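You operate a simulated robot arm through the tools that you are given. There is no shell and no other tool. Be economical: measure what you need, move in short steps, check, and stop when the job is done.

Carry out the task below with a simulated robot arm. There is one attempt and no reset: what you move stays moved.

Task
Sand the brown wooden block clean in the vise and put it back.
Fine: clamp it first, take the old paint off with the sanding block, then open the vise; sanding block back; leave the other.

Only the result counts: the job must be done as asked and must still hold three seconds after the hand-in. Knocking over, shifting, dropping, spilling or breaking anything else fails it.

Robot
A 7-joint arm with a two-finger parallel gripper, fixed in place. Base frame: the origin is at the foot of the arm, x ahead of it, y to its left, z up; the work surface is at about z = 0.88. Lengths are in m, angles in rad, forces in N, time in s.
With the tool pointing down near the work surface it reaches from about 0.24 to 0.68 m from the base axis. Its first joint turns from -1.152 to 1.152 rad. Payload 2.4 kg.
The TCP is the grasp point between the finger pads, 0.03 m short of the fingertips. In the tool frame z runs along the fingers and y along their closing line. Largest opening 0.094 m; finger width 0.028, thickness 0.01; the body of the gripper, 0.05 by 0.096 m, starts 0.055 m behind the TCP.
Orientation is that of the tool frame in the base frame, as a unit quaternion [w, x, y, z]. With the fingers straight down and closing along the base's y, the tool's x points along the base's -x, its y along +y and its z along -z.

Tools
- The arm moves only by the tool apply_moves. Its argument "targets" is a list of rows, each an object (a shift or turn left out is 0, a gripper value left out holds the last) with "hand": the closure, from 0 (fully open) to 1 (shut); "translation": the shift along the tool's x, y, z in m, a list of three; "angular": the turn, a rotation vector about the tool's x, y, z in rad, a list of three. In form: [{"hand": hand, "translation": [x, y, z], "angular": [wx, wy, wz]}, ...]. A call has 1 to 8 rows; each row is the pose to reach, as a shift and turn from the pose commanded when the call began, along the tool's axes at that moment. Rows are played at 5 a second. More than 0.05 m and 0.15 rad between two rows, or a gripper value outside its range, and nothing of the call is played. Where a pose cannot be reached the arm comes as near as it can. A force on the tool above 70 N (or 10 N above the force at the start of the call, whichever is more), or a blocked arm, ends the call early, and 0.2 s more pass. The fingers move at their own pace (about 0.153 m/s each) and stop on an object; they squeeze with about 41 N. The grip force told is the motor's: it shows also when the fingers shut on nothing. Time passes only in rows, and 0.2 s behind the last, so rows that repeat a pose let the fingers close. The reply holds the time, the measured pose of the TCP, the force on the tool along the base axes, the opening and the grip force, in the units named above and with some noise.
- Cameras (640 x 400 px; columns grow to the right, rows downward): "scene" is fixed at [0.0415, 0.4693, 1.4571]; the picture's right is [-0.76, -0.65, 0.00], its down [-0.29, 0.34, -0.90] and it looks along [0.59, -0.68, -0.44] (base axes); focal length 319 px, centre (320, 200). "wrist" rides on the gripper at [-0.037, 0, -0.058] in the tool frame; the picture's right is [0.00, -1.00, 0.00], its down [0.97, 0.00, -0.24] and it looks along [0.24, 0.00, 0.97] (tool axes); focal length 218 px, centre (320, 200). There is no depth. A picture from a camera that has moved, and an enlarged one, comes with that camera's place and axes in the base frame and with its lens.
- get_image(camera): a new picture of that camera. It takes no simulated time.
- close_up(camera, box): a new picture of the part [left, top, right, bottom] of that camera's present view, enlarged. It takes no simulated time.
- hand_in(): hands the job in; it is judged then, once.

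Go step by step. Nothing tells you positions but the pictures and the camera data: compare them with the known pose of the tool, close in by small moves and look again before you grip or let go. The budget is 120 turns and 84 pictures, counting those below and the enlarged ones. Unless the task says otherwise, let go and move clear before handing in, and close with one line.

The tools are called as a command line: name --argument value ..., lists and objects as JSON in quotes. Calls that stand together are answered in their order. apply_moves: Moves the arm, as the interface text tells. Its arguments: {"type":"object","properties":{"targets":{"type":"array","items":{"type":"object","properties":{"hand":{"type":"number"},"translation":{"type":"array","items":{"type":"number"}},"angular":{"type":"array","items":{"type":"number"}}}}}},"required":["targets"]} The other tools are called the same way: get_image (camera) takes a picture; close_up (camera, box) takes an enlarged picture of a part of a camera's view; hand_in () hands the job in.

At the start:

```text
time_s: 0.0
ee_pos: [0.4474, -0.0173, 1.2426]
ee_rot: [0.0, -0.002, 1.0, 0.0]
contact_force: [-0.1, 0.3, 0.1]
width: 0.0941
finger_force: 0.0
```

scene: 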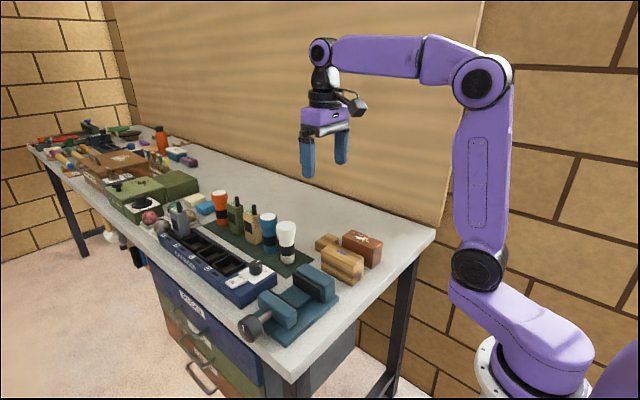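
wrist: 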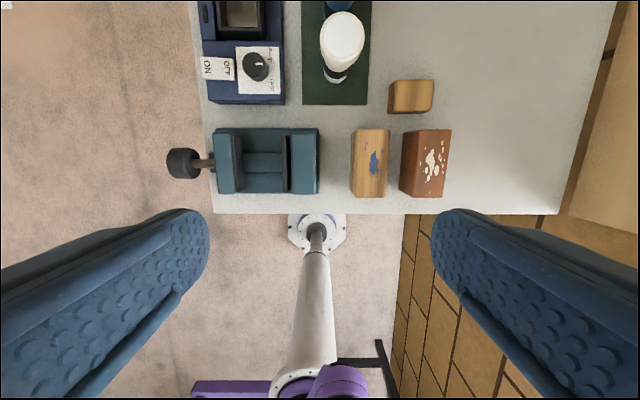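

I see a vise (blue) on the near edge, a tan block with blue paint, a brown block with white paint, and a small piece that may be the sanding block. I'll look closer before moving.

close_up --camera "scene" --box '[220, 200, 420, 350]'

close_up --camera "wrist" --box '[150, 40, 470, 240]'

```text
2.67 times, centred on (320, 275) of scene
camera zoom: at [0.0415, 0.4693, 1.4571], right [-0.76, -0.65, 0.0], down [-0.29, 0.34, -0.9], along [0.59, -0.68, -0.44], focal length 850 px, centre (320, 0)
```

zoom: 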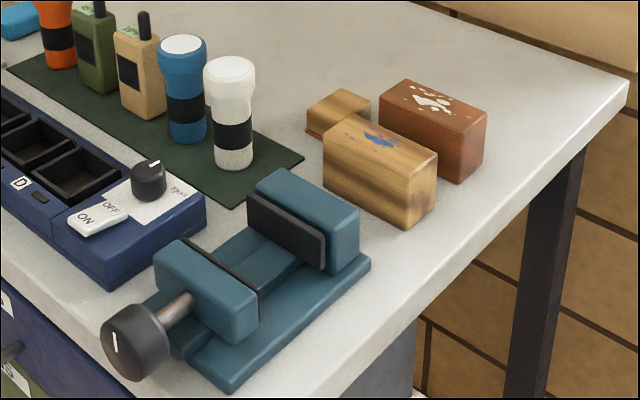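

```text
2.00 times, centred on (310, 140) of wrist
camera zoom: at [0.4841, -0.0166, 1.2995], right [0.0, -1.0, 0.0], down [-0.97, 0.0, 0.24], along [-0.24, 0.0, -0.97], focal length 436 px, centre (340, 320)
```

zoom: 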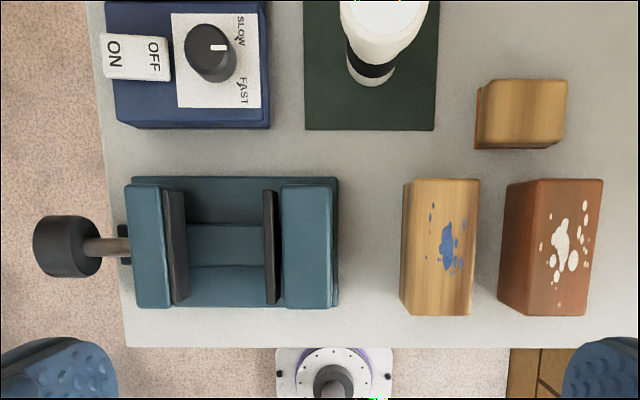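

The brown (reddish, white paint) block sits near (0.455, -0.19), the tan one near y=-0.10, the vise around (0.455, 0.075) with its knob at y≈0.22. I'll move above the brown block for a better look.

apply_moves --targets '[{"translation": [0, -0.04, 0.02]}, {"translation": [0, -0.08, 0.04]}, {"translation": [0, -0.12, 0.06]}, {"translation": [0, -0.15, 0.09]}, {"translation": [0, -0.17, 0.12]}, {"translation": [0, -0.17, 0.12]}]'

get_image --camera "wrist"

```text
time_s: 1.4
ee_pos: [0.4488, -0.1883, 1.1233]
ee_rot: [0.0, -0.002, 1.0, 0.0]
contact_force: [0.2, -0.4, 1.0]
width: 0.094
finger_force: 0.0
```

```text
79 pictures are left
camera wrist: at [0.4848, -0.1877, 1.1796], right [0.0, -1.0, 0.0], down [-0.97, 0.0, 0.24], along [-0.24, 0.0, -0.97], focal length 218 px, centre (320, 200)
```

wrist: 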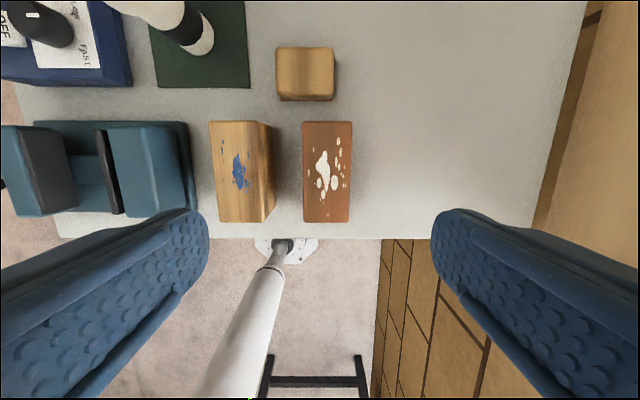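

The brown block is aligned with x, centred near (0.455, -0.195), about 0.054 wide and 0.107 long. Next, I look at the vise from above to measure the jaws.

apply_moves --targets '[{"translation": [0, 0.05, 0]}, {"translation": [0, 0.1, 0]}, {"translation": [0, 0.15, 0]}, {"translation": [0, 0.2, 0]}, {"translation": [0, 0.25, 0]}, {"translation": [0, 0.27, 0]}, {"translation": [0, 0.27, 0]}]'

get_image --camera "wrist"

close_up --camera "scene" --box '[230, 250, 350, 350]'

```text
time_s: 3.0
ee_pos: [0.4486, 0.0825, 1.1235]
ee_rot: [0.0, -0.002, 1.0, 0.0]
contact_force: [0.2, 0.6, 0.9]
width: 0.0937
finger_force: 0.0
```

```text
78 pictures are left
camera wrist: at [0.4843, 0.0831, 1.1796], right [0.0, -1.0, 0.0], down [-0.97, 0.0, 0.24], along [-0.24, 0.0, -0.97], focal length 218 px, centre (320, 200)
```

wrist: 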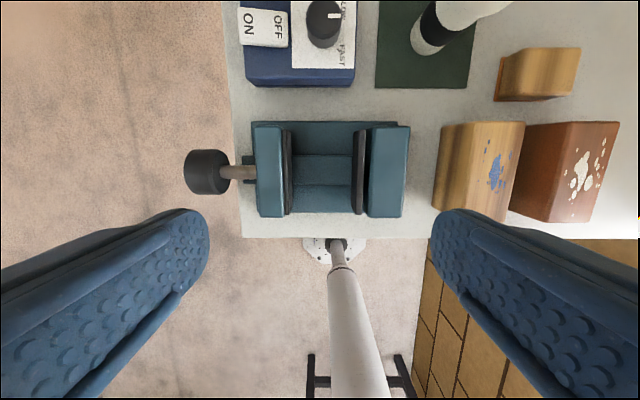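

```text
4.00 times, centred on (290, 300) of scene
camera zoom: at [0.0414, 0.4693, 1.4571], right [-0.76, -0.65, 0.0], down [-0.29, 0.34, -0.9], along [0.59, -0.68, -0.44], focal length 1275 px, centre (440, -200)
```

zoom: 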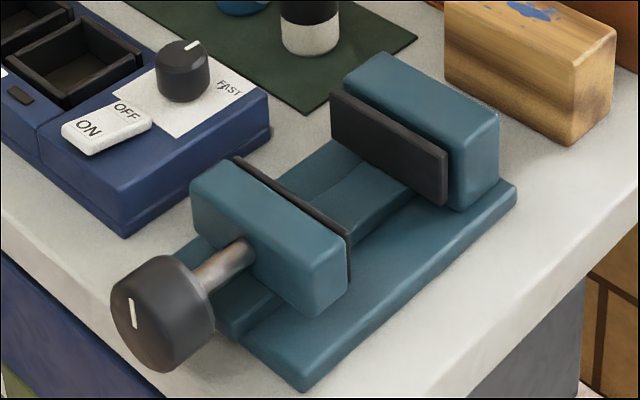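

The vise jaws span x 0.408–0.507, tops at z≈0.95, gap y≈0.048–0.113, so the brown block fits with ~5 mm on each side if I grip only its upper part. Going back over it and descending.

apply_moves --targets '[{"hand": 0, "translation": [-0.002, -0.05, 0]}, {"translation": [-0.004, -0.1, 0]}, {"translation": [-0.007, -0.15, 0]}, {"translation": [-0.007, -0.2, 0]}, {"translation": [-0.007, -0.24, 0.02]}, {"translation": [-0.007, -0.2775, 0.05]}, {"translation": [-0.007, -0.2775, 0.08]}, {"translation": [-0.007, -0.2775, 0.08]}]'

get_image --camera "wrist"

get_image --camera "scene"

```text
time_s: 4.8
ee_pos: [0.4567, -0.1927, 1.0409]
ee_rot: [0.001, -0.002, 1.0, 0.0]
contact_force: [0.1, 0.1, -0.3]
width: 0.0942
finger_force: 0.1
```

```text
76 pictures are left
camera wrist: at [0.4927, -0.1925, 1.098], right [0.0, -1.0, 0.0], down [-0.97, 0.0, 0.24], along [-0.24, 0.0, -0.97], focal length 218 px, centre (320, 200)
```

wrist: 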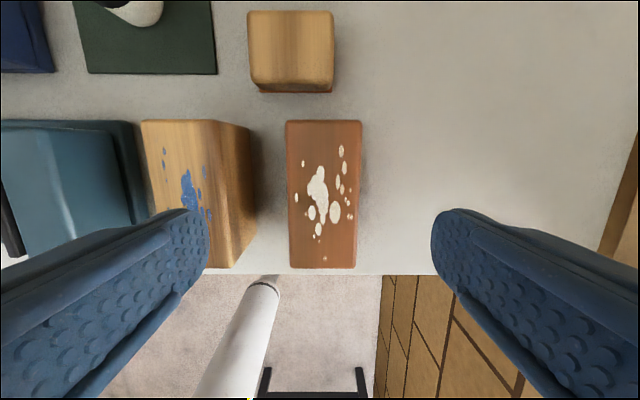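

```text
75 pictures are left
```

scene: 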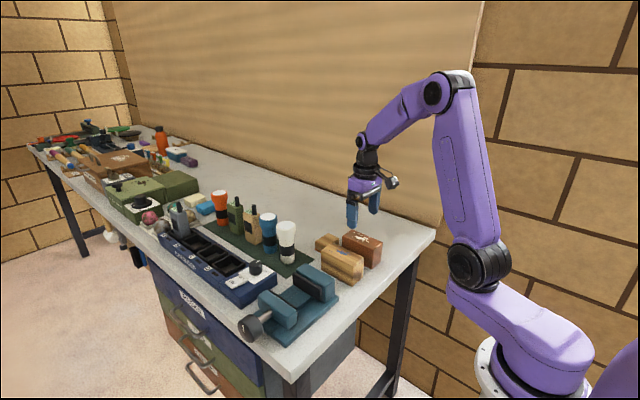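

Block centre confirmed at y≈-0.196, top z≈0.945. I descend to TCP 0.96 and grip.

apply_moves --targets '[{"translation": [0, -0.003, 0.03]}, {"translation": [0, -0.003, 0.06]}, {"translation": [0, -0.003, 0.081]}, {"translation": [0, -0.003, 0.081]}, {"hand": 1, "translation": [0, -0.003, 0.081]}, {"hand": 1, "translation": [0, -0.003, 0.081]}, {"hand": 1, "translation": [0, -0.003, 0.081]}]'

get_image --camera "wrist"

close_up --camera "scene" --box '[300, 180, 420, 300]'

```text
time_s: 6.4
ee_pos: [0.4543, -0.1979, 0.9615]
ee_rot: [-0.001, -0.002, 1.0, 0.001]
contact_force: [-0.5, 0.1, 0.7]
width: 0.0513
finger_force: 40.6
```

```text
74 pictures are left
camera wrist: at [0.4919, -0.1971, 1.0177], right [0.0, -1.0, 0.0], down [-0.97, 0.0, 0.24], along [-0.24, 0.0, -0.97], focal length 218 px, centre (320, 200)
```

wrist: 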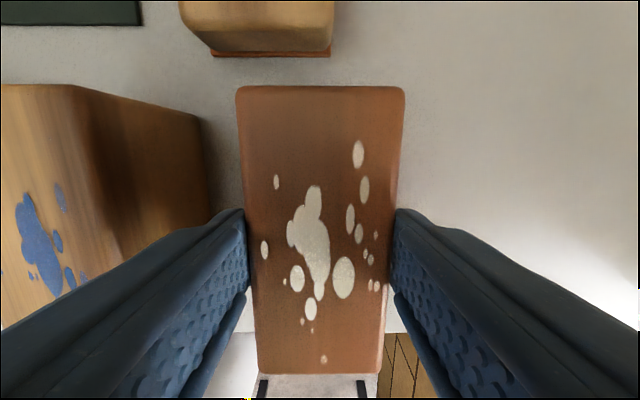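

```text
3.33 times, centred on (360, 240) of scene
camera zoom: at [0.0415, 0.4693, 1.4571], right [-0.76, -0.65, 0.0], down [-0.29, 0.34, -0.9], along [0.59, -0.68, -0.44], focal length 1063 px, centre (187, 67)
```

zoom: 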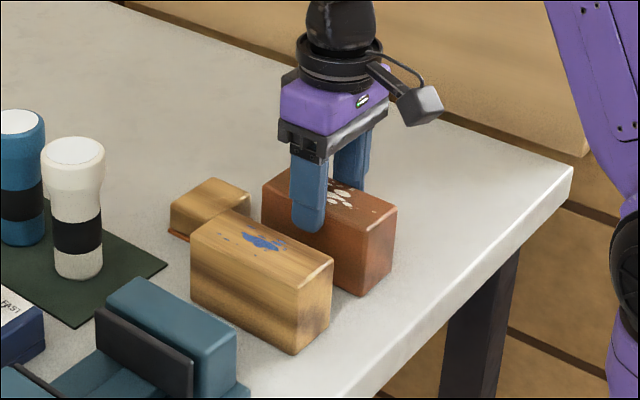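

The grip is solid (width 0.051). Lifting and carrying over to the vise.

apply_moves --targets '[{"translation": [0, 0, -0.04]}, {"translation": [0, 0, -0.08]}, {"translation": [0, 0, -0.11]}, {"translation": [0, 0.05, -0.11]}, {"translation": [0, 0.1, -0.11]}, {"translation": [0, 0.15, -0.11]}, {"translation": [0, 0.2, -0.11]}, {"translation": [0, 0.25, -0.11]}]'

apply_moves --targets '[{"translation": [0, 0.0275, 0]}, {"translation": [0, 0.0275, 0]}]'

get_image --camera "wrist"

close_up --camera "scene" --box '[220, 200, 380, 350]'

```text
time_s: 8.2
ee_pos: [0.4551, 0.0545, 1.0732]
ee_rot: [0.0, -0.001, 1.0, 0.001]
contact_force: [0.2, 0.9, -1.5]
width: 0.0513
finger_force: 41.0
```

```text
time_s: 8.8
ee_pos: [0.4538, 0.0822, 1.0746]
ee_rot: [0.0, -0.002, 1.0, -0.001]
contact_force: [-0.2, -0.2, -2.6]
width: 0.0517
finger_force: 40.5
```

```text
72 pictures are left
camera wrist: at [0.4912, 0.0826, 1.1302], right [0.0, -1.0, 0.0], down [-0.97, 0.0, 0.24], along [-0.24, 0.0, -0.97], focal length 218 px, centre (320, 200)
```

wrist: 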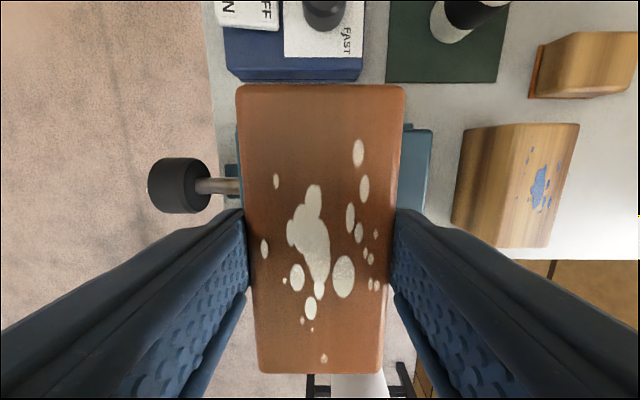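

```text
2.67 times, centred on (300, 275) of scene
camera zoom: at [0.0415, 0.4693, 1.4571], right [-0.76, -0.65, 0.0], down [-0.29, 0.34, -0.9], along [0.59, -0.68, -0.44], focal length 850 px, centre (373, 0)
```

zoom: 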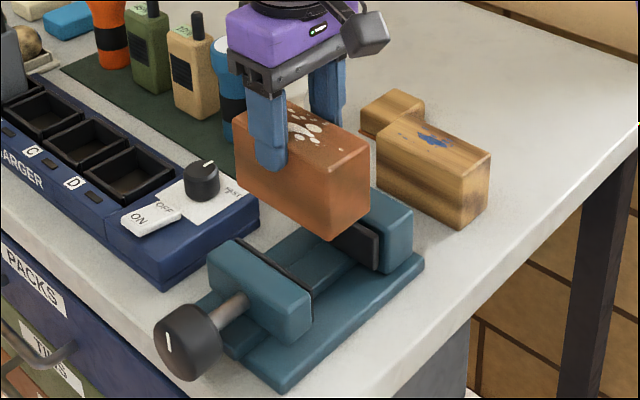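

Block is centred on the jaw gap per my estimate. I lower to just above the jaws and check.

apply_moves --targets '[{"translation": [0, -0.001, 0.015]}, {"translation": [0, -0.001, 0.03]}, {"translation": [0, -0.001, 0.03]}]'

close_up --camera "scene" --box '[240, 220, 360, 340]'

get_image --camera "wrist"

```text
time_s: 9.6
ee_pos: [0.4547, 0.0798, 1.0426]
ee_rot: [0.0, -0.001, 1.0, 0.0]
contact_force: [-1.0, 0.1, -2.3]
width: 0.0512
finger_force: 40.7
```

```text
3.33 times, centred on (300, 280) of scene
camera zoom: at [0.0415, 0.4693, 1.4571], right [-0.76, -0.65, 0.0], down [-0.29, 0.34, -0.9], along [0.59, -0.68, -0.44], focal length 1063 px, centre (387, -67)
```

zoom: 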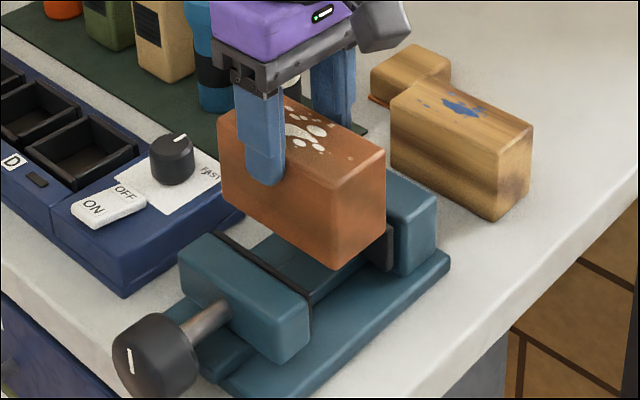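

```text
69 pictures are left
camera wrist: at [0.4906, 0.0802, 1.0996], right [0.0, -1.0, 0.0], down [-0.97, 0.0, 0.24], along [-0.24, 0.0, -0.97], focal length 218 px, centre (320, 200)
```

wrist: 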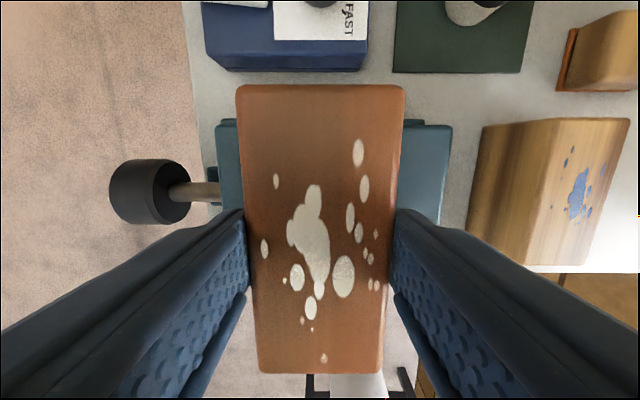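

Alignment with the gap looks fine from both cameras. Descending slowly into the jaws.

apply_moves --targets '[{"translation": [0, 0.0, 0.012]}, {"translation": [0, 0.0, 0.024]}, {"translation": [0, 0.0, 0.036]}, {"translation": [0, 0.0, 0.046]}, {"translation": [0, 0.0, 0.046]}]'

close_up --camera "scene" --box '[240, 220, 360, 340]'

```text
time_s: 10.8
ee_pos: [0.4547, 0.0794, 0.9966]
ee_rot: [0.0, -0.001, 1.0, -0.001]
contact_force: [0.3, 0.5, -3.0]
width: 0.0514
finger_force: 41.3
```

```text
3.33 times, centred on (300, 280) of scene
camera zoom: at [0.0415, 0.4693, 1.4571], right [-0.76, -0.65, 0.0], down [-0.29, 0.34, -0.9], along [0.59, -0.68, -0.44], focal length 1063 px, centre (387, -67)
```

zoom: 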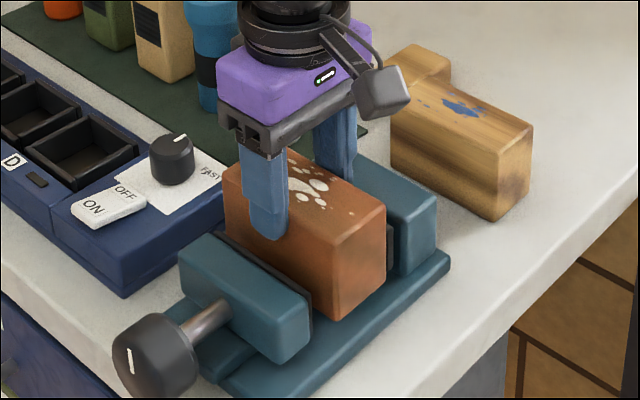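

It is entering cleanly. Continuing in small steps to find the seat.

apply_moves --targets '[{"translation": [0, 0, 0.003]}, {"translation": [0, 0, 0.006]}, {"translation": [0, 0, 0.008]}, {"translation": [0, 0, 0.008]}]'

close_up --camera "scene" --box '[240, 220, 360, 340]'

```text
time_s: 11.8
ee_pos: [0.4545, 0.0794, 0.9889]
ee_rot: [0.002, -0.002, 1.0, 0.0]
contact_force: [-5.9, -2.5, 35.8]
width: 0.0519
finger_force: 41.2
```

```text
3.33 times, centred on (300, 280) of scene
camera zoom: at [0.0407, 0.4692, 1.4572], right [-0.76, -0.65, 0.0], down [-0.29, 0.34, -0.9], along [0.59, -0.68, -0.44], focal length 1063 px, centre (387, -67)
```

zoom: 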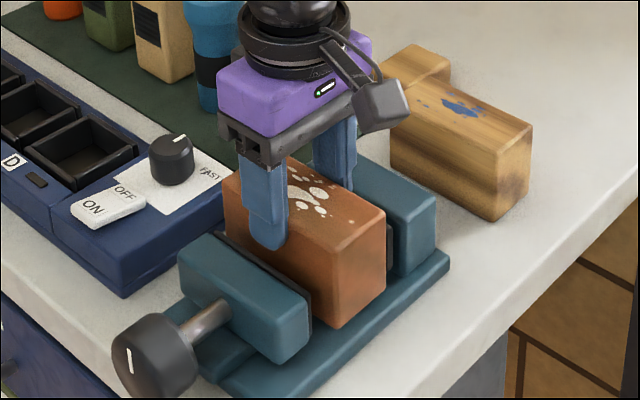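

Contact force 36 N: seated. I relieve slightly, release, and rise.

apply_moves --targets '[{"hand": 1, "translation": [0, 0, -0.001]}, {"hand": 0.3, "translation": [0, 0, -0.001]}, {"hand": 0.3, "translation": [0, 0, -0.001]}, {"hand": 0.3, "translation": [0, 0, -0.03]}, {"hand": 0.3, "translation": [0, 0, -0.07]}, {"hand": 0.3, "translation": [0, 0, -0.11]}, {"hand": 0.0, "translation": [0, 0, -0.14]}, {"hand": 0.0, "translation": [0, 0, -0.14]}]'

get_image --camera "wrist"

close_up --camera "scene" --box '[240, 220, 360, 340]'

```text
time_s: 13.6
ee_pos: [0.4549, 0.0802, 1.1265]
ee_rot: [-0.001, -0.001, 1.0, 0.0]
contact_force: [-0.4, 0.3, -0.3]
width: 0.0941
finger_force: 0.1
```

```text
66 pictures are left
camera wrist: at [0.4925, 0.0802, 1.1834], right [0.0, -1.0, 0.0], down [-0.97, 0.0, 0.24], along [-0.24, 0.0, -0.97], focal length 218 px, centre (320, 200)
```

wrist: 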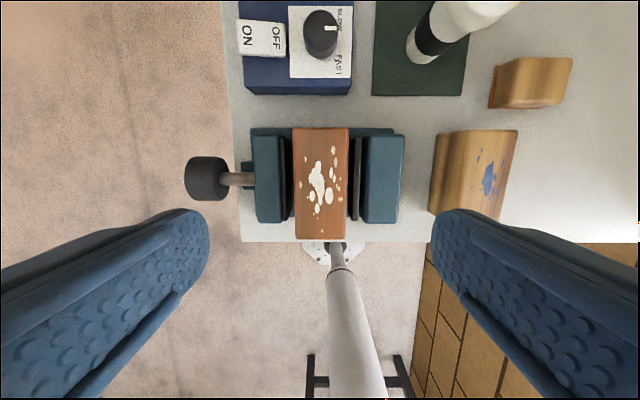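

```text
3.33 times, centred on (300, 280) of scene
camera zoom: at [0.0414, 0.4693, 1.4571], right [-0.76, -0.65, 0.0], down [-0.29, 0.34, -0.9], along [0.59, -0.68, -0.44], focal length 1063 px, centre (387, -67)
```

zoom: 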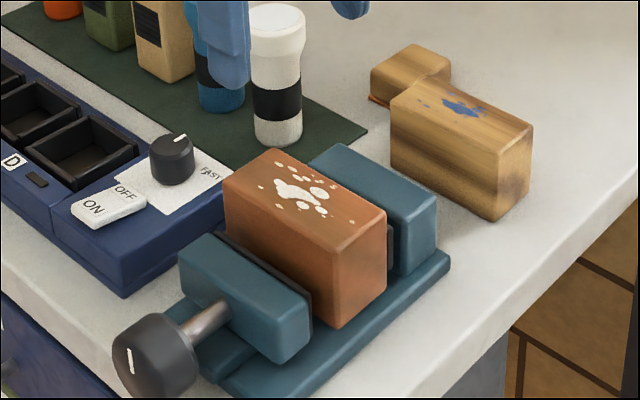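

The block stands in the vise. Now I swing the tool to the +y side, tilting it to point along −y at the knob.

apply_moves --targets '[{"translation": [0, 0.03, 0], "angular": [0.148, 0, 0]}, {"translation": [0, 0.06, 0], "angular": [0.296, 0, 0]}, {"translation": [0, 0.09, 0], "angular": [0.444, 0, 0]}, {"translation": [0, 0.12, 0], "angular": [0.592, 0, 0]}, {"translation": [0, 0.15, 0], "angular": [0.74, 0, 0]}, {"translation": [0, 0.18, 0.0], "angular": [0.888, 0, 0]}, {"translation": [0, 0.2, 0.02], "angular": [1.036, 0, 0]}, {"translation": [0, 0.2, 0.02], "angular": [1.036, 0, 0]}]'

get_image --camera "scene"

```text
time_s: 15.4
ee_pos: [0.4538, 0.2786, 1.1083]
ee_rot: [0.001, -0.002, 0.868, -0.496]
contact_force: [0.4, 0.0, 0.1]
width: 0.094
finger_force: 0.1
```

```text
64 pictures are left
```

scene: 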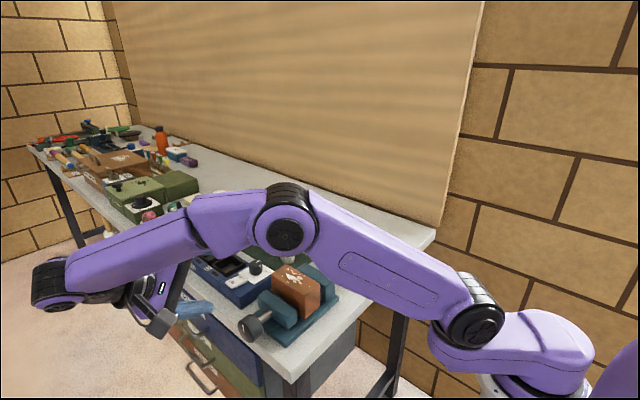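

Reachable. I finish the tilt and lower to about z=0.98, y=0.32, to view the knob head-on.

apply_moves --targets '[{"translation": [0, 0.03, 0.007], "angular": [0.134, 0, 0]}, {"translation": [0, 0.065, 0.015], "angular": [0.268, 0, 0]}, {"translation": [0, 0.1, 0.023], "angular": [0.4, 0, 0]}, {"translation": [0, 0.13, 0.031], "angular": [0.535, 0, 0]}, {"translation": [0, 0.13, 0.031], "angular": [0.535, 0, 0]}]'

get_image --camera "wrist"

get_image --camera "scene"

```text
time_s: 16.6
ee_pos: [0.4163, 0.2309, 0.9926]
ee_rot: [0.0, -0.004, 0.714, -0.7]
contact_force: [-16.6, 12.4, 4.4]
width: 0.0917
finger_force: 0.0
out of reach, approached as far as the arm can: row 2, 3, 4, 5
```

```text
63 pictures are left
camera wrist: at [0.4535, 0.2882, 0.9935], right [0.0, -0.02, 1.0], down [-0.97, 0.23, 0.01], along [-0.23, -0.97, -0.02], focal length 218 px, centre (320, 200)
```

wrist: 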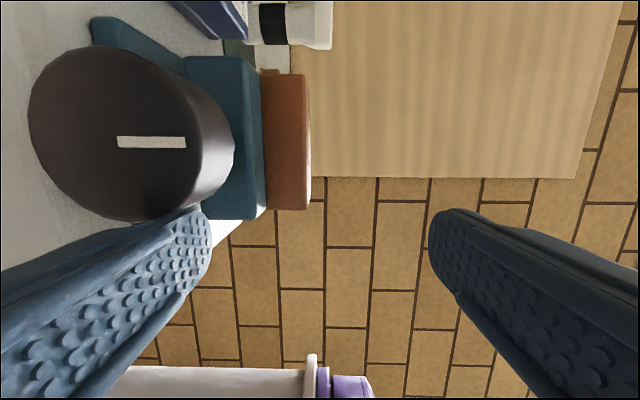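

```text
62 pictures are left
```

scene: 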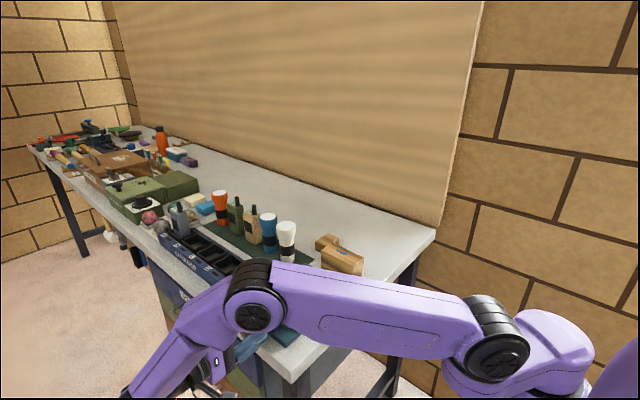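

The full horizontal pose is past reach: a finger touched the knob's top (mark still vertical). Better plan: grip the knob from above and turn it by tilting. The picture puts the knob's axis at x≈0.457, z≈0.928, y≈0.18–0.22. I back off upward.

apply_moves --targets '[{"translation": [0, -0.04, 0]}, {"translation": [0, -0.08, 0.005], "angular": [-0.12, 0, 0]}, {"translation": [0, -0.118, 0.02], "angular": [-0.26, 0, 0]}, {"translation": [0, -0.128, 0.041], "angular": [-0.4, 0, 0]}, {"translation": [0, -0.128, 0.041], "angular": [-0.535, 0, 0]}, {"translation": [0, -0.128, 0.041], "angular": [-0.535, 0, 0]}]'

get_image --camera "scene"

```text
time_s: 18.0
ee_pos: [0.417, 0.188, 1.1217]
ee_rot: [0.001, -0.002, 0.869, -0.494]
contact_force: [0.3, -0.1, -0.7]
width: 0.094
finger_force: 0.0
```

```text
61 pictures are left
```

scene: 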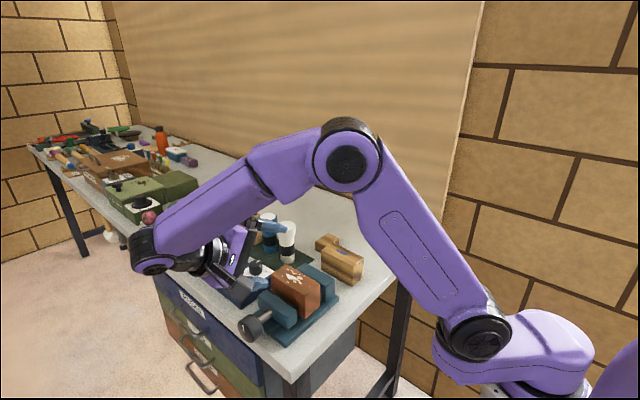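

Vise and block undisturbed. I return the tool to vertical above the knob.

apply_moves --targets '[{"translation": [-0.005, 0, 0], "angular": [-0.148, 0, 0]}, {"translation": [-0.01, 0, 0], "angular": [-0.296, 0, 0]}, {"translation": [-0.02, 0, 0], "angular": [-0.444, 0, 0]}, {"translation": [-0.03, 0.003, -0.005], "angular": [-0.592, 0, 0]}, {"translation": [-0.04, 0.0077, -0.013], "angular": [-0.74, 0, 0]}, {"translation": [-0.04, 0.0077, -0.013], "angular": [-0.888, 0, 0]}, {"translation": [-0.04, 0.0077, -0.013], "angular": [-1.034, 0, 0]}, {"translation": [-0.04, 0.0077, -0.013], "angular": [-1.034, 0, 0]}]'

apply_moves --targets '[{"angular": [0, 0, -0.145]}, {"angular": [0, 0, -0.29]}, {"angular": [0, 0, -0.435]}, {"angular": [0, 0, -0.58]}, {"angular": [0, 0, -0.725]}, {"angular": [0, 0, -0.87]}, {"angular": [0, 0, -1.015]}, {"angular": [0, 0, -1.16]}]'

apply_moves --targets '[{"angular": [0, 0, -0.14]}, {"angular": [0, 0, -0.28]}, {"angular": [0, 0, -0.41]}, {"angular": [0, 0, -0.41]}]'

get_image --camera "wrist"

```text
time_s: 19.8
ee_pos: [0.457, 0.2029, 1.1224]
ee_rot: [0.0, -0.001, 1.0, -0.001]
contact_force: [-0.3, 0.0, -0.2]
width: 0.0938
finger_force: 0.1
```

```text
time_s: 21.6
ee_pos: [0.4567, 0.2029, 1.1222]
ee_rot: [-0.001, -0.55, 0.835, -0.002]
contact_force: [0.2, 0.7, -0.2]
width: 0.0939
finger_force: 0.0
```

```text
time_s: 22.6
ee_pos: [0.4559, 0.2023, 1.1227]
ee_rot: [0.001, 0.708, -0.706, 0.0]
contact_force: [-0.5, 0.0, 0.2]
width: 0.0945
finger_force: 0.1
```

```text
60 pictures are left
camera wrist: at [0.4565, 0.2393, 1.1795], right [1.0, 0.0, 0.0], down [0.0, -0.97, 0.24], along [0.0, -0.24, -0.97], focal length 218 px, centre (320, 200)
```

wrist: 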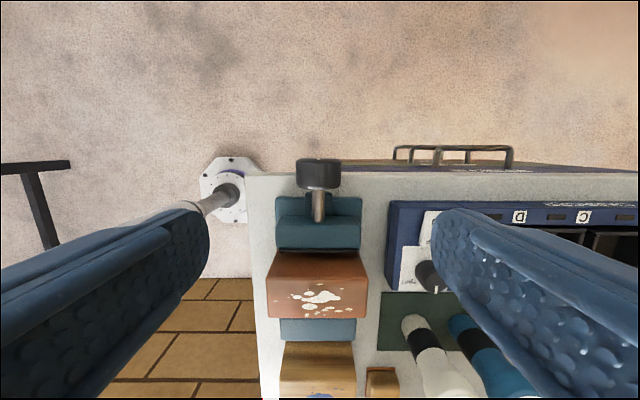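

Knob axis at x≈0.455, z≈0.928, y≈0.19–0.226. I'll tilt the tool back (body toward +x) and position at a standoff, to begin a turning stroke.

apply_moves --targets '[{"hand": 0.25, "translation": [-0.005, -0.013, 0.025], "angular": [-0.14, 0, 0]}, {"translation": [-0.005, -0.026, 0.05], "angular": [-0.28, 0, 0]}, {"translation": [-0.005, -0.04, 0.08], "angular": [-0.42, 0, 0]}, {"translation": [-0.005, -0.055, 0.1], "angular": [-0.56, 0, 0]}, {"translation": [-0.005, -0.055, 0.112], "angular": [-0.6, 0, 0]}, {"translation": [-0.005, -0.055, 0.112], "angular": [-0.6, 0, 0]}]'

get_image --camera "wrist"

get_image --camera "scene"

```text
time_s: 24.0
ee_pos: [0.5118, 0.2095, 1.0114]
ee_rot: [0.21, 0.676, -0.675, -0.208]
contact_force: [0.1, 0.3, -0.8]
width: 0.0705
finger_force: 0.1
```

```text
59 pictures are left
camera wrist: at [0.5444, 0.2457, 1.0577], right [0.82, 0.0, -0.57], down [0.14, -0.97, 0.2], along [-0.55, -0.24, -0.8], focal length 218 px, centre (320, 200)
```

wrist: 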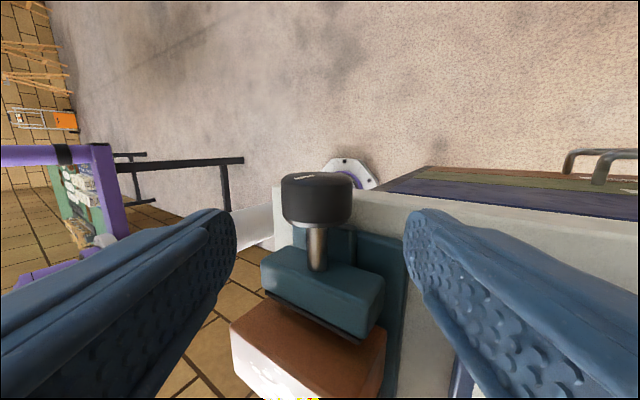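

```text
58 pictures are left
```

scene: 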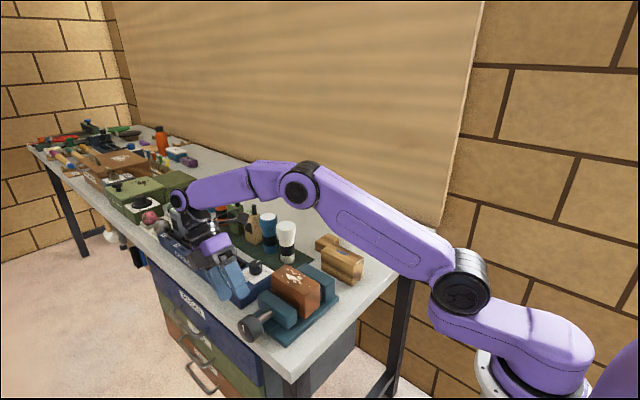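

Aligned with the knob. Advance along the tool axis and close on it.

apply_moves --targets '[{"hand": 0.25, "translation": [0, 0, 0.04]}, {"translation": [0, 0, 0.075]}, {"translation": [0, 0, 0.09]}, {"translation": [0, 0, 0.09]}, {"hand": 1, "translation": [0, 0, 0.09]}, {"hand": 1, "translation": [0, 0, 0.09]}]'

get_image --camera "wrist"

```text
time_s: 25.4
ee_pos: [0.4595, 0.2089, 0.9387]
ee_rot: [0.213, 0.676, -0.673, -0.21]
contact_force: [-21.7, -4.8, 18.5]
width: 0.0538
finger_force: 44.9
```

```text
57 pictures are left
camera wrist: at [0.4925, 0.2459, 0.9849], right [0.82, 0.0, -0.57], down [0.14, -0.97, 0.2], along [-0.55, -0.25, -0.8], focal length 218 px, centre (320, 200)
```

wrist: 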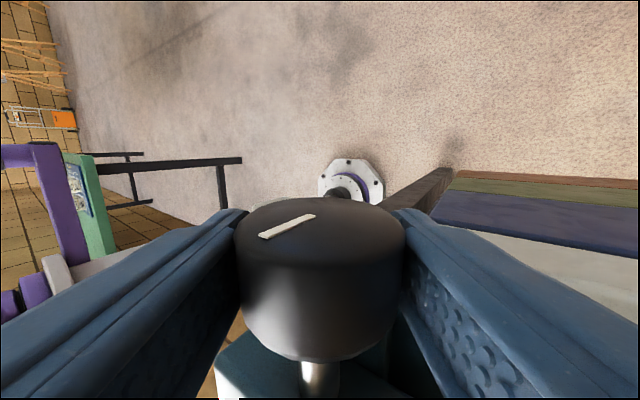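

Gripped the knob (⌀0.054). Start a clockwise turning stroke (body toward −x), pivoting about the knob axis.

apply_moves --targets '[{"hand": 1, "translation": [0, 0.0023, 0], "angular": [0, 0, 0]}, {"translation": [0, 0.0038, 0.0001], "angular": [0.14, 0, 0]}, {"translation": [0, 0.0051, 0.0004], "angular": [0.28, 0, 0]}, {"translation": [0, 0.0064, 0.0009], "angular": [0.42, 0, 0]}, {"translation": [0, 0.0076, 0.0015], "angular": [0.56, 0, 0]}, {"translation": [0, 0.0087, 0.0023], "angular": [0.7, 0, 0]}, {"translation": [0, 0.0087, 0.0023], "angular": [0.7, 0, 0]}]'

get_image --camera "wrist"

close_up --camera "scene" --box '[220, 220, 360, 350]'

```text
time_s: 27.0
ee_pos: [0.4541, 0.2085, 0.9405]
ee_rot: [-0.038, 0.707, -0.706, 0.038]
contact_force: [10.2, -4.6, 26.7]
width: 0.0532
finger_force: 45.0
```

```text
56 pictures are left
camera wrist: at [0.4477, 0.2446, 0.9971], right [0.99, 0.0, 0.11], down [-0.02, -0.97, 0.24], along [0.1, -0.24, -0.97], focal length 218 px, centre (320, 200)
```

wrist: 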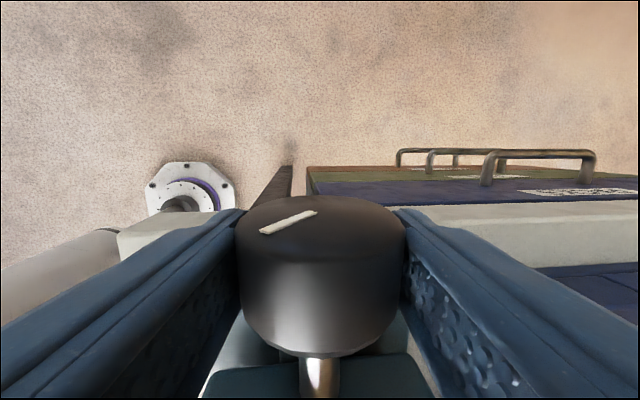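

```text
3.08 times, centred on (290, 285) of scene
camera zoom: at [0.0413, 0.469, 1.4572], right [-0.76, -0.65, 0.0], down [-0.29, 0.34, -0.9], along [0.59, -0.68, -0.44], focal length 981 px, centre (412, -62)
```

zoom: 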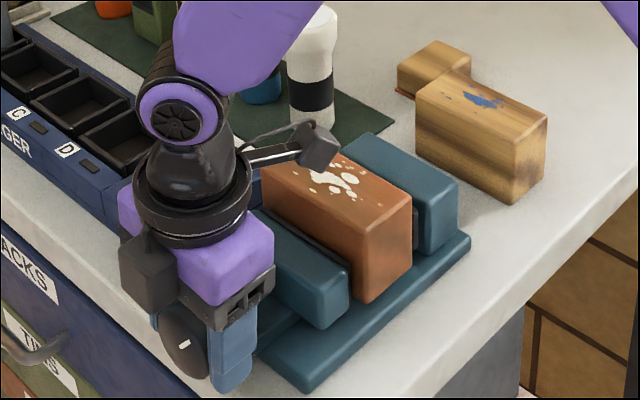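

The knob turns with the gripper, and the jaw seems to be advancing. Continue the stroke, easing up 1 mm to relieve the vertical force.

apply_moves --targets '[{"hand": 1, "translation": [0, 0.001, -0.0015], "angular": [0.14, 0, 0]}, {"translation": [0, 0.002, -0.0012], "angular": [0.28, 0, 0]}, {"translation": [0, 0.0032, -0.0007], "angular": [0.42, 0, 0]}, {"translation": [0, 0.0045, 0.0], "angular": [0.56, 0, 0]}, {"translation": [0, 0.0055, 0.0008], "angular": [0.7, 0, 0]}, {"translation": [0, 0.0055, 0.0008], "angular": [0.7, 0, 0]}]'

get_image --camera "wrist"

close_up --camera "scene" --box '[220, 220, 360, 350]'

```text
time_s: 28.0
ee_pos: [0.4523, 0.1951, 0.9383]
ee_rot: [-0.186, 0.684, -0.671, 0.217]
contact_force: [-9.9, 0.7, 9.5]
width: 0.0545
finger_force: 44.8
out of reach, approached as far as the arm can: row 3
stopped in row 5: the force on the tool passed its limit (the readings are from after the stop); the commanded pose is now the measured one
```

```text
54 pictures are left
camera wrist: at [0.4199, 0.2351, 0.9829], right [0.84, 0.03, 0.55], down [-0.13, -0.96, 0.25], along [0.53, -0.27, -0.8], focal length 218 px, centre (320, 200)
```

wrist: 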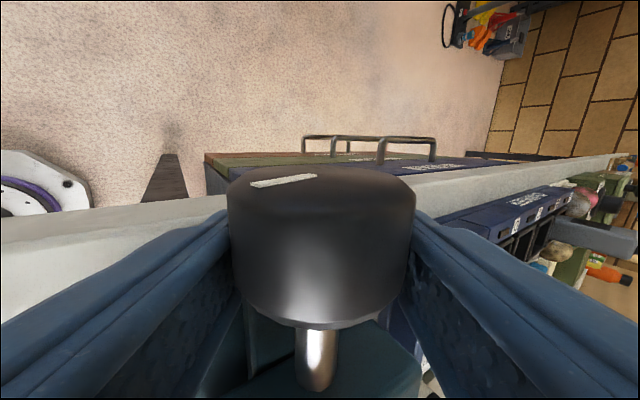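

```text
3.08 times, centred on (290, 285) of scene
camera zoom: at [0.041, 0.4692, 1.4572], right [-0.76, -0.65, 0.0], down [-0.29, 0.34, -0.9], along [0.59, -0.68, -0.44], focal length 981 px, centre (412, -62)
```

zoom: 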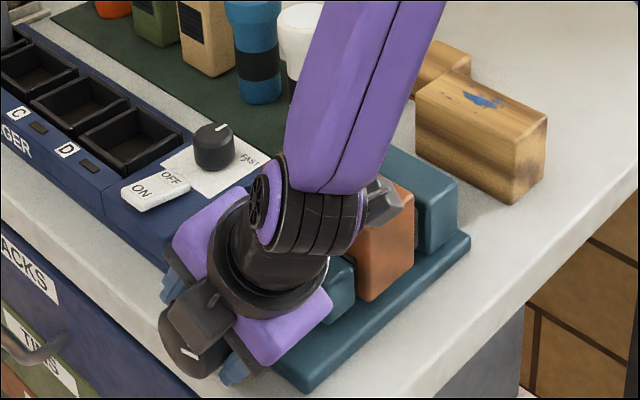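

The tilt hit a reach limit and the tool slid 13 mm in y; near a wrist part and block may be close. I release the knob and back out along the tool axis to inspect.

apply_moves --targets '[{"hand": 0.25, "translation": [0, 0, 0]}, {"hand": 0.25, "translation": [0, 0, 0]}, {"translation": [0, 0, -0.03]}, {"translation": [0, 0, -0.07]}, {"translation": [0, 0, -0.11]}, {"translation": [0, 0, -0.11], "angular": [-0.14, 0, 0]}, {"translation": [0, 0, -0.11], "angular": [-0.28, 0, 0]}, {"translation": [0, 0, -0.11], "angular": [-0.28, 0, 0]}]'

get_image --camera "wrist"

close_up --camera "scene" --box '[220, 220, 360, 350]'

```text
time_s: 29.8
ee_pos: [0.3925, 0.1991, 1.0283]
ee_rot: [-0.089, 0.703, -0.695, 0.123]
contact_force: [-0.6, -0.7, -0.3]
width: 0.0702
finger_force: 0.1
```

```text
52 pictures are left
camera wrist: at [0.3757, 0.2384, 1.0809], right [0.96, 0.02, 0.29], down [-0.07, -0.96, 0.28], along [0.29, -0.28, -0.91], focal length 218 px, centre (320, 200)
```

wrist: 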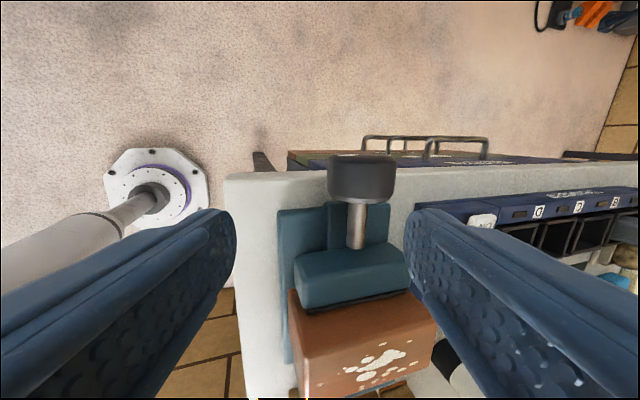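

```text
3.08 times, centred on (290, 285) of scene
camera zoom: at [0.0415, 0.4693, 1.4571], right [-0.76, -0.65, 0.0], down [-0.29, 0.34, -0.9], along [0.59, -0.68, -0.44], focal length 981 px, centre (412, -62)
```

zoom: 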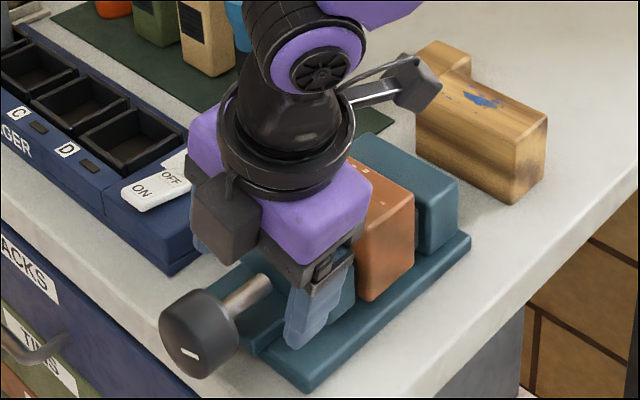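

The knob has turned and the jaw moved. I go up to vertical for a clear look at the gap.

apply_moves --targets '[{"translation": [0, 0, -0.04], "angular": [-0.14, 0, 0]}, {"translation": [0, 0, -0.08], "angular": [-0.28, 0, 0]}, {"translation": [0, -0.03, -0.11], "angular": [-0.28, 0, 0]}, {"translation": [0, -0.06, -0.13], "angular": [-0.28, 0, 0]}, {"translation": [0, -0.06, -0.13], "angular": [-0.28, 0, 0]}]'

get_image --camera "wrist"

close_up --camera "scene" --box '[220, 220, 360, 350]'

```text
time_s: 31.0
ee_pos: [0.4117, 0.205, 1.1727]
ee_rot: [0.01, 0.709, -0.705, 0.024]
contact_force: [-0.3, -0.2, -0.3]
width: 0.0707
finger_force: 0.0
```

```text
50 pictures are left
camera wrist: at [0.411, 0.2447, 1.2271], right [1.0, 0.01, 0.02], down [0.0, -0.96, 0.29], along [0.02, -0.29, -0.96], focal length 218 px, centre (320, 200)
```

wrist: 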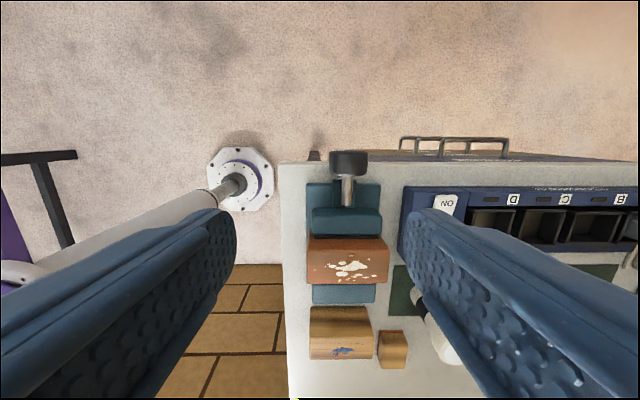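

```text
3.08 times, centred on (290, 285) of scene
camera zoom: at [0.0415, 0.4693, 1.4571], right [-0.76, -0.65, 0.0], down [-0.29, 0.34, -0.9], along [0.59, -0.68, -0.44], focal length 981 px, centre (412, -62)
```

zoom: 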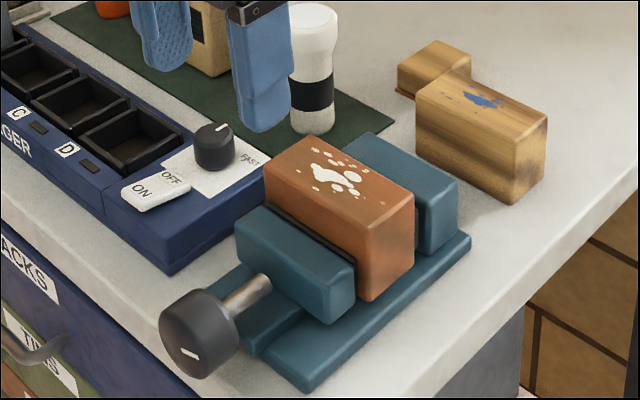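

The moving jaw reached the block; now more clamping is needed. I set up a second stroke from a −0.7 tilt.

apply_moves --targets '[{"hand": 0.28, "translation": [0, -0.02, 0.03], "angular": [-0.145, -0.05, 0]}, {"translation": [0.001, -0.04, 0.065], "angular": [-0.29, -0.05, 0]}, {"translation": [0.001, -0.06, 0.1], "angular": [-0.435, -0.05, 0]}, {"translation": [0.002, -0.085, 0.133], "angular": [-0.58, -0.05, 0]}, {"translation": [0.002, -0.1067, 0.1657], "angular": [-0.72, -0.05, 0]}, {"translation": [0.002, -0.1067, 0.1657], "angular": [-0.72, -0.05, 0]}]'

get_image --camera "wrist"

```text
refused: row 1 steps farther than a row can; nothing moved
```

```text
48 pictures are left
camera wrist: at [0.411, 0.2447, 1.2271], right [1.0, 0.01, 0.02], down [0.0, -0.96, 0.29], along [0.02, -0.29, -0.96], focal length 218 px, centre (320, 200)
```

wrist: 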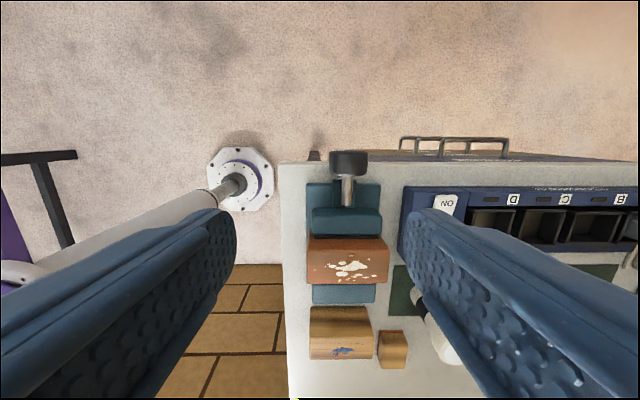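

The first row turned slightly too far, so nothing moved. I resend with smaller steps.

apply_moves --targets '[{"hand": 0.28, "translation": [0, -0.02, 0.03], "angular": [-0.13, -0.05, 0]}, {"translation": [0.001, -0.04, 0.065], "angular": [-0.27, -0.05, 0]}, {"translation": [0.001, -0.06, 0.1], "angular": [-0.41, -0.05, 0]}, {"translation": [0.002, -0.085, 0.133], "angular": [-0.55, -0.05, 0]}, {"translation": [0.002, -0.1, 0.155], "angular": [-0.68, -0.05, 0]}, {"translation": [0.002, -0.1067, 0.1657], "angular": [-0.72, -0.05, 0]}, {"translation": [0.002, -0.1067, 0.1657], "angular": [-0.72, -0.05, 0]}]'

get_image --camera "wrist"

```text
time_s: 32.6
ee_pos: [0.5227, 0.1975, 1.0068]
ee_rot: [-0.243, -0.66, 0.668, 0.244]
contact_force: [0.3, -1.7, 0.0]
width: 0.0677
finger_force: 0.0
```

```text
47 pictures are left
camera wrist: at [0.5597, 0.2338, 1.0506], right [0.76, -0.01, -0.65], down [0.14, -0.97, 0.19], along [-0.63, -0.23, -0.74], focal length 218 px, centre (320, 200)
```

wrist: 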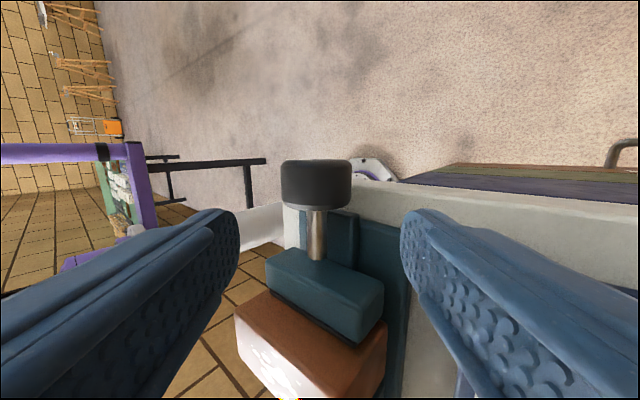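

Knob stays put in y (≈0.208) while the jaw advances. I correct by small shifts, advance and grip.

apply_moves --targets '[{"hand": 0.28, "translation": [-0.01, 0.0027, 0.04]}, {"translation": [-0.01, 0.0027, 0.075]}, {"translation": [-0.01, 0.0027, 0.0926]}, {"translation": [-0.01, 0.0027, 0.0926]}, {"hand": 1, "translation": [-0.01, 0.0027, 0.0926]}, {"hand": 1, "translation": [-0.01, 0.0027, 0.0926]}]'

get_image --camera "wrist"

```text
time_s: 34.0
ee_pos: [0.461, 0.208, 0.9381]
ee_rot: [-0.243, -0.659, 0.669, 0.243]
contact_force: [-4.9, -0.3, 1.0]
width: 0.0532
finger_force: 44.9
```

```text
46 pictures are left
camera wrist: at [0.4976, 0.2439, 0.9812], right [0.76, -0.01, -0.65], down [0.14, -0.97, 0.19], along [-0.63, -0.23, -0.74], focal length 218 px, centre (320, 200)
```

wrist: 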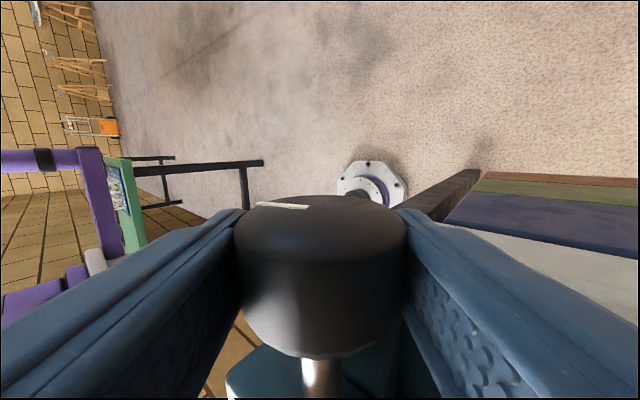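

Clean grip with little side load. Second stroke, up to about +0.3 tilt.

apply_moves --targets '[{"hand": 1, "translation": [0, 0.0014, 0.0001], "angular": [0.14, 0, 0]}, {"translation": [0, 0.0028, 0.0004], "angular": [0.28, 0, 0]}, {"translation": [0, 0.0041, 0.0009], "angular": [0.42, 0, 0]}, {"translation": [0, 0.0053, 0.0015], "angular": [0.56, 0, 0]}, {"translation": [0, 0.0064, 0.0024], "angular": [0.7, 0, 0]}, {"translation": [0, 0.0074, 0.0033], "angular": [0.84, 0, 0]}, {"translation": [0, 0.0083, 0.0044], "angular": [0.98, 0, 0]}, {"translation": [0, 0.0083, 0.0044], "angular": [0.98, 0, 0]}]'

get_image --camera "wrist"

close_up --camera "scene" --box '[220, 220, 360, 350]'

```text
time_s: 35.8
ee_pos: [0.4522, 0.2077, 0.9416]
ee_rot: [0.1, -0.697, 0.703, -0.101]
contact_force: [21.1, -5.7, -1.9]
width: 0.0526
finger_force: 44.7
```

```text
45 pictures are left
camera wrist: at [0.4362, 0.2445, 0.9955], right [0.96, -0.01, 0.28], down [-0.08, -0.97, 0.23], along [0.27, -0.24, -0.93], focal length 218 px, centre (320, 200)
```

wrist: 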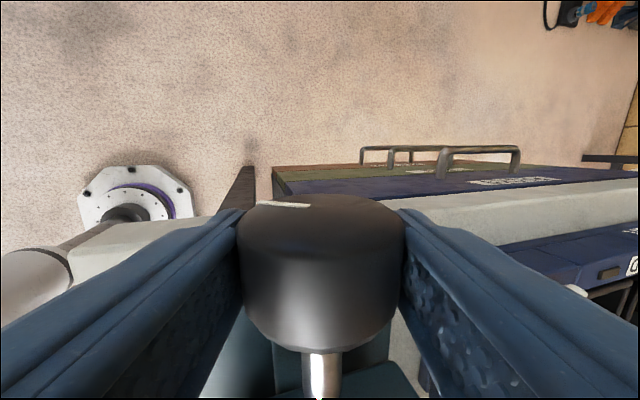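

```text
3.08 times, centred on (290, 285) of scene
camera zoom: at [0.0421, 0.4692, 1.4571], right [-0.76, -0.65, 0.0], down [-0.29, 0.34, -0.9], along [0.59, -0.68, -0.44], focal length 981 px, centre (412, -62)
```

zoom: 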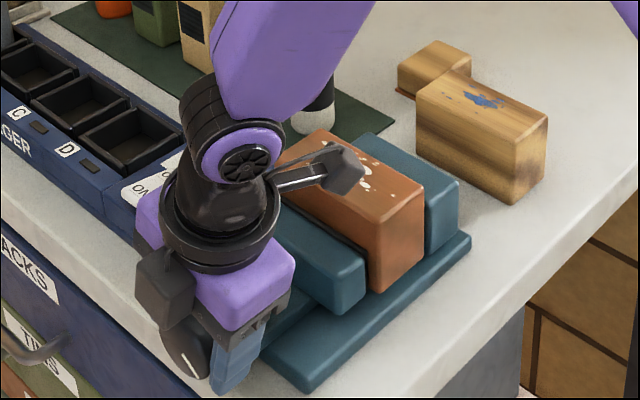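

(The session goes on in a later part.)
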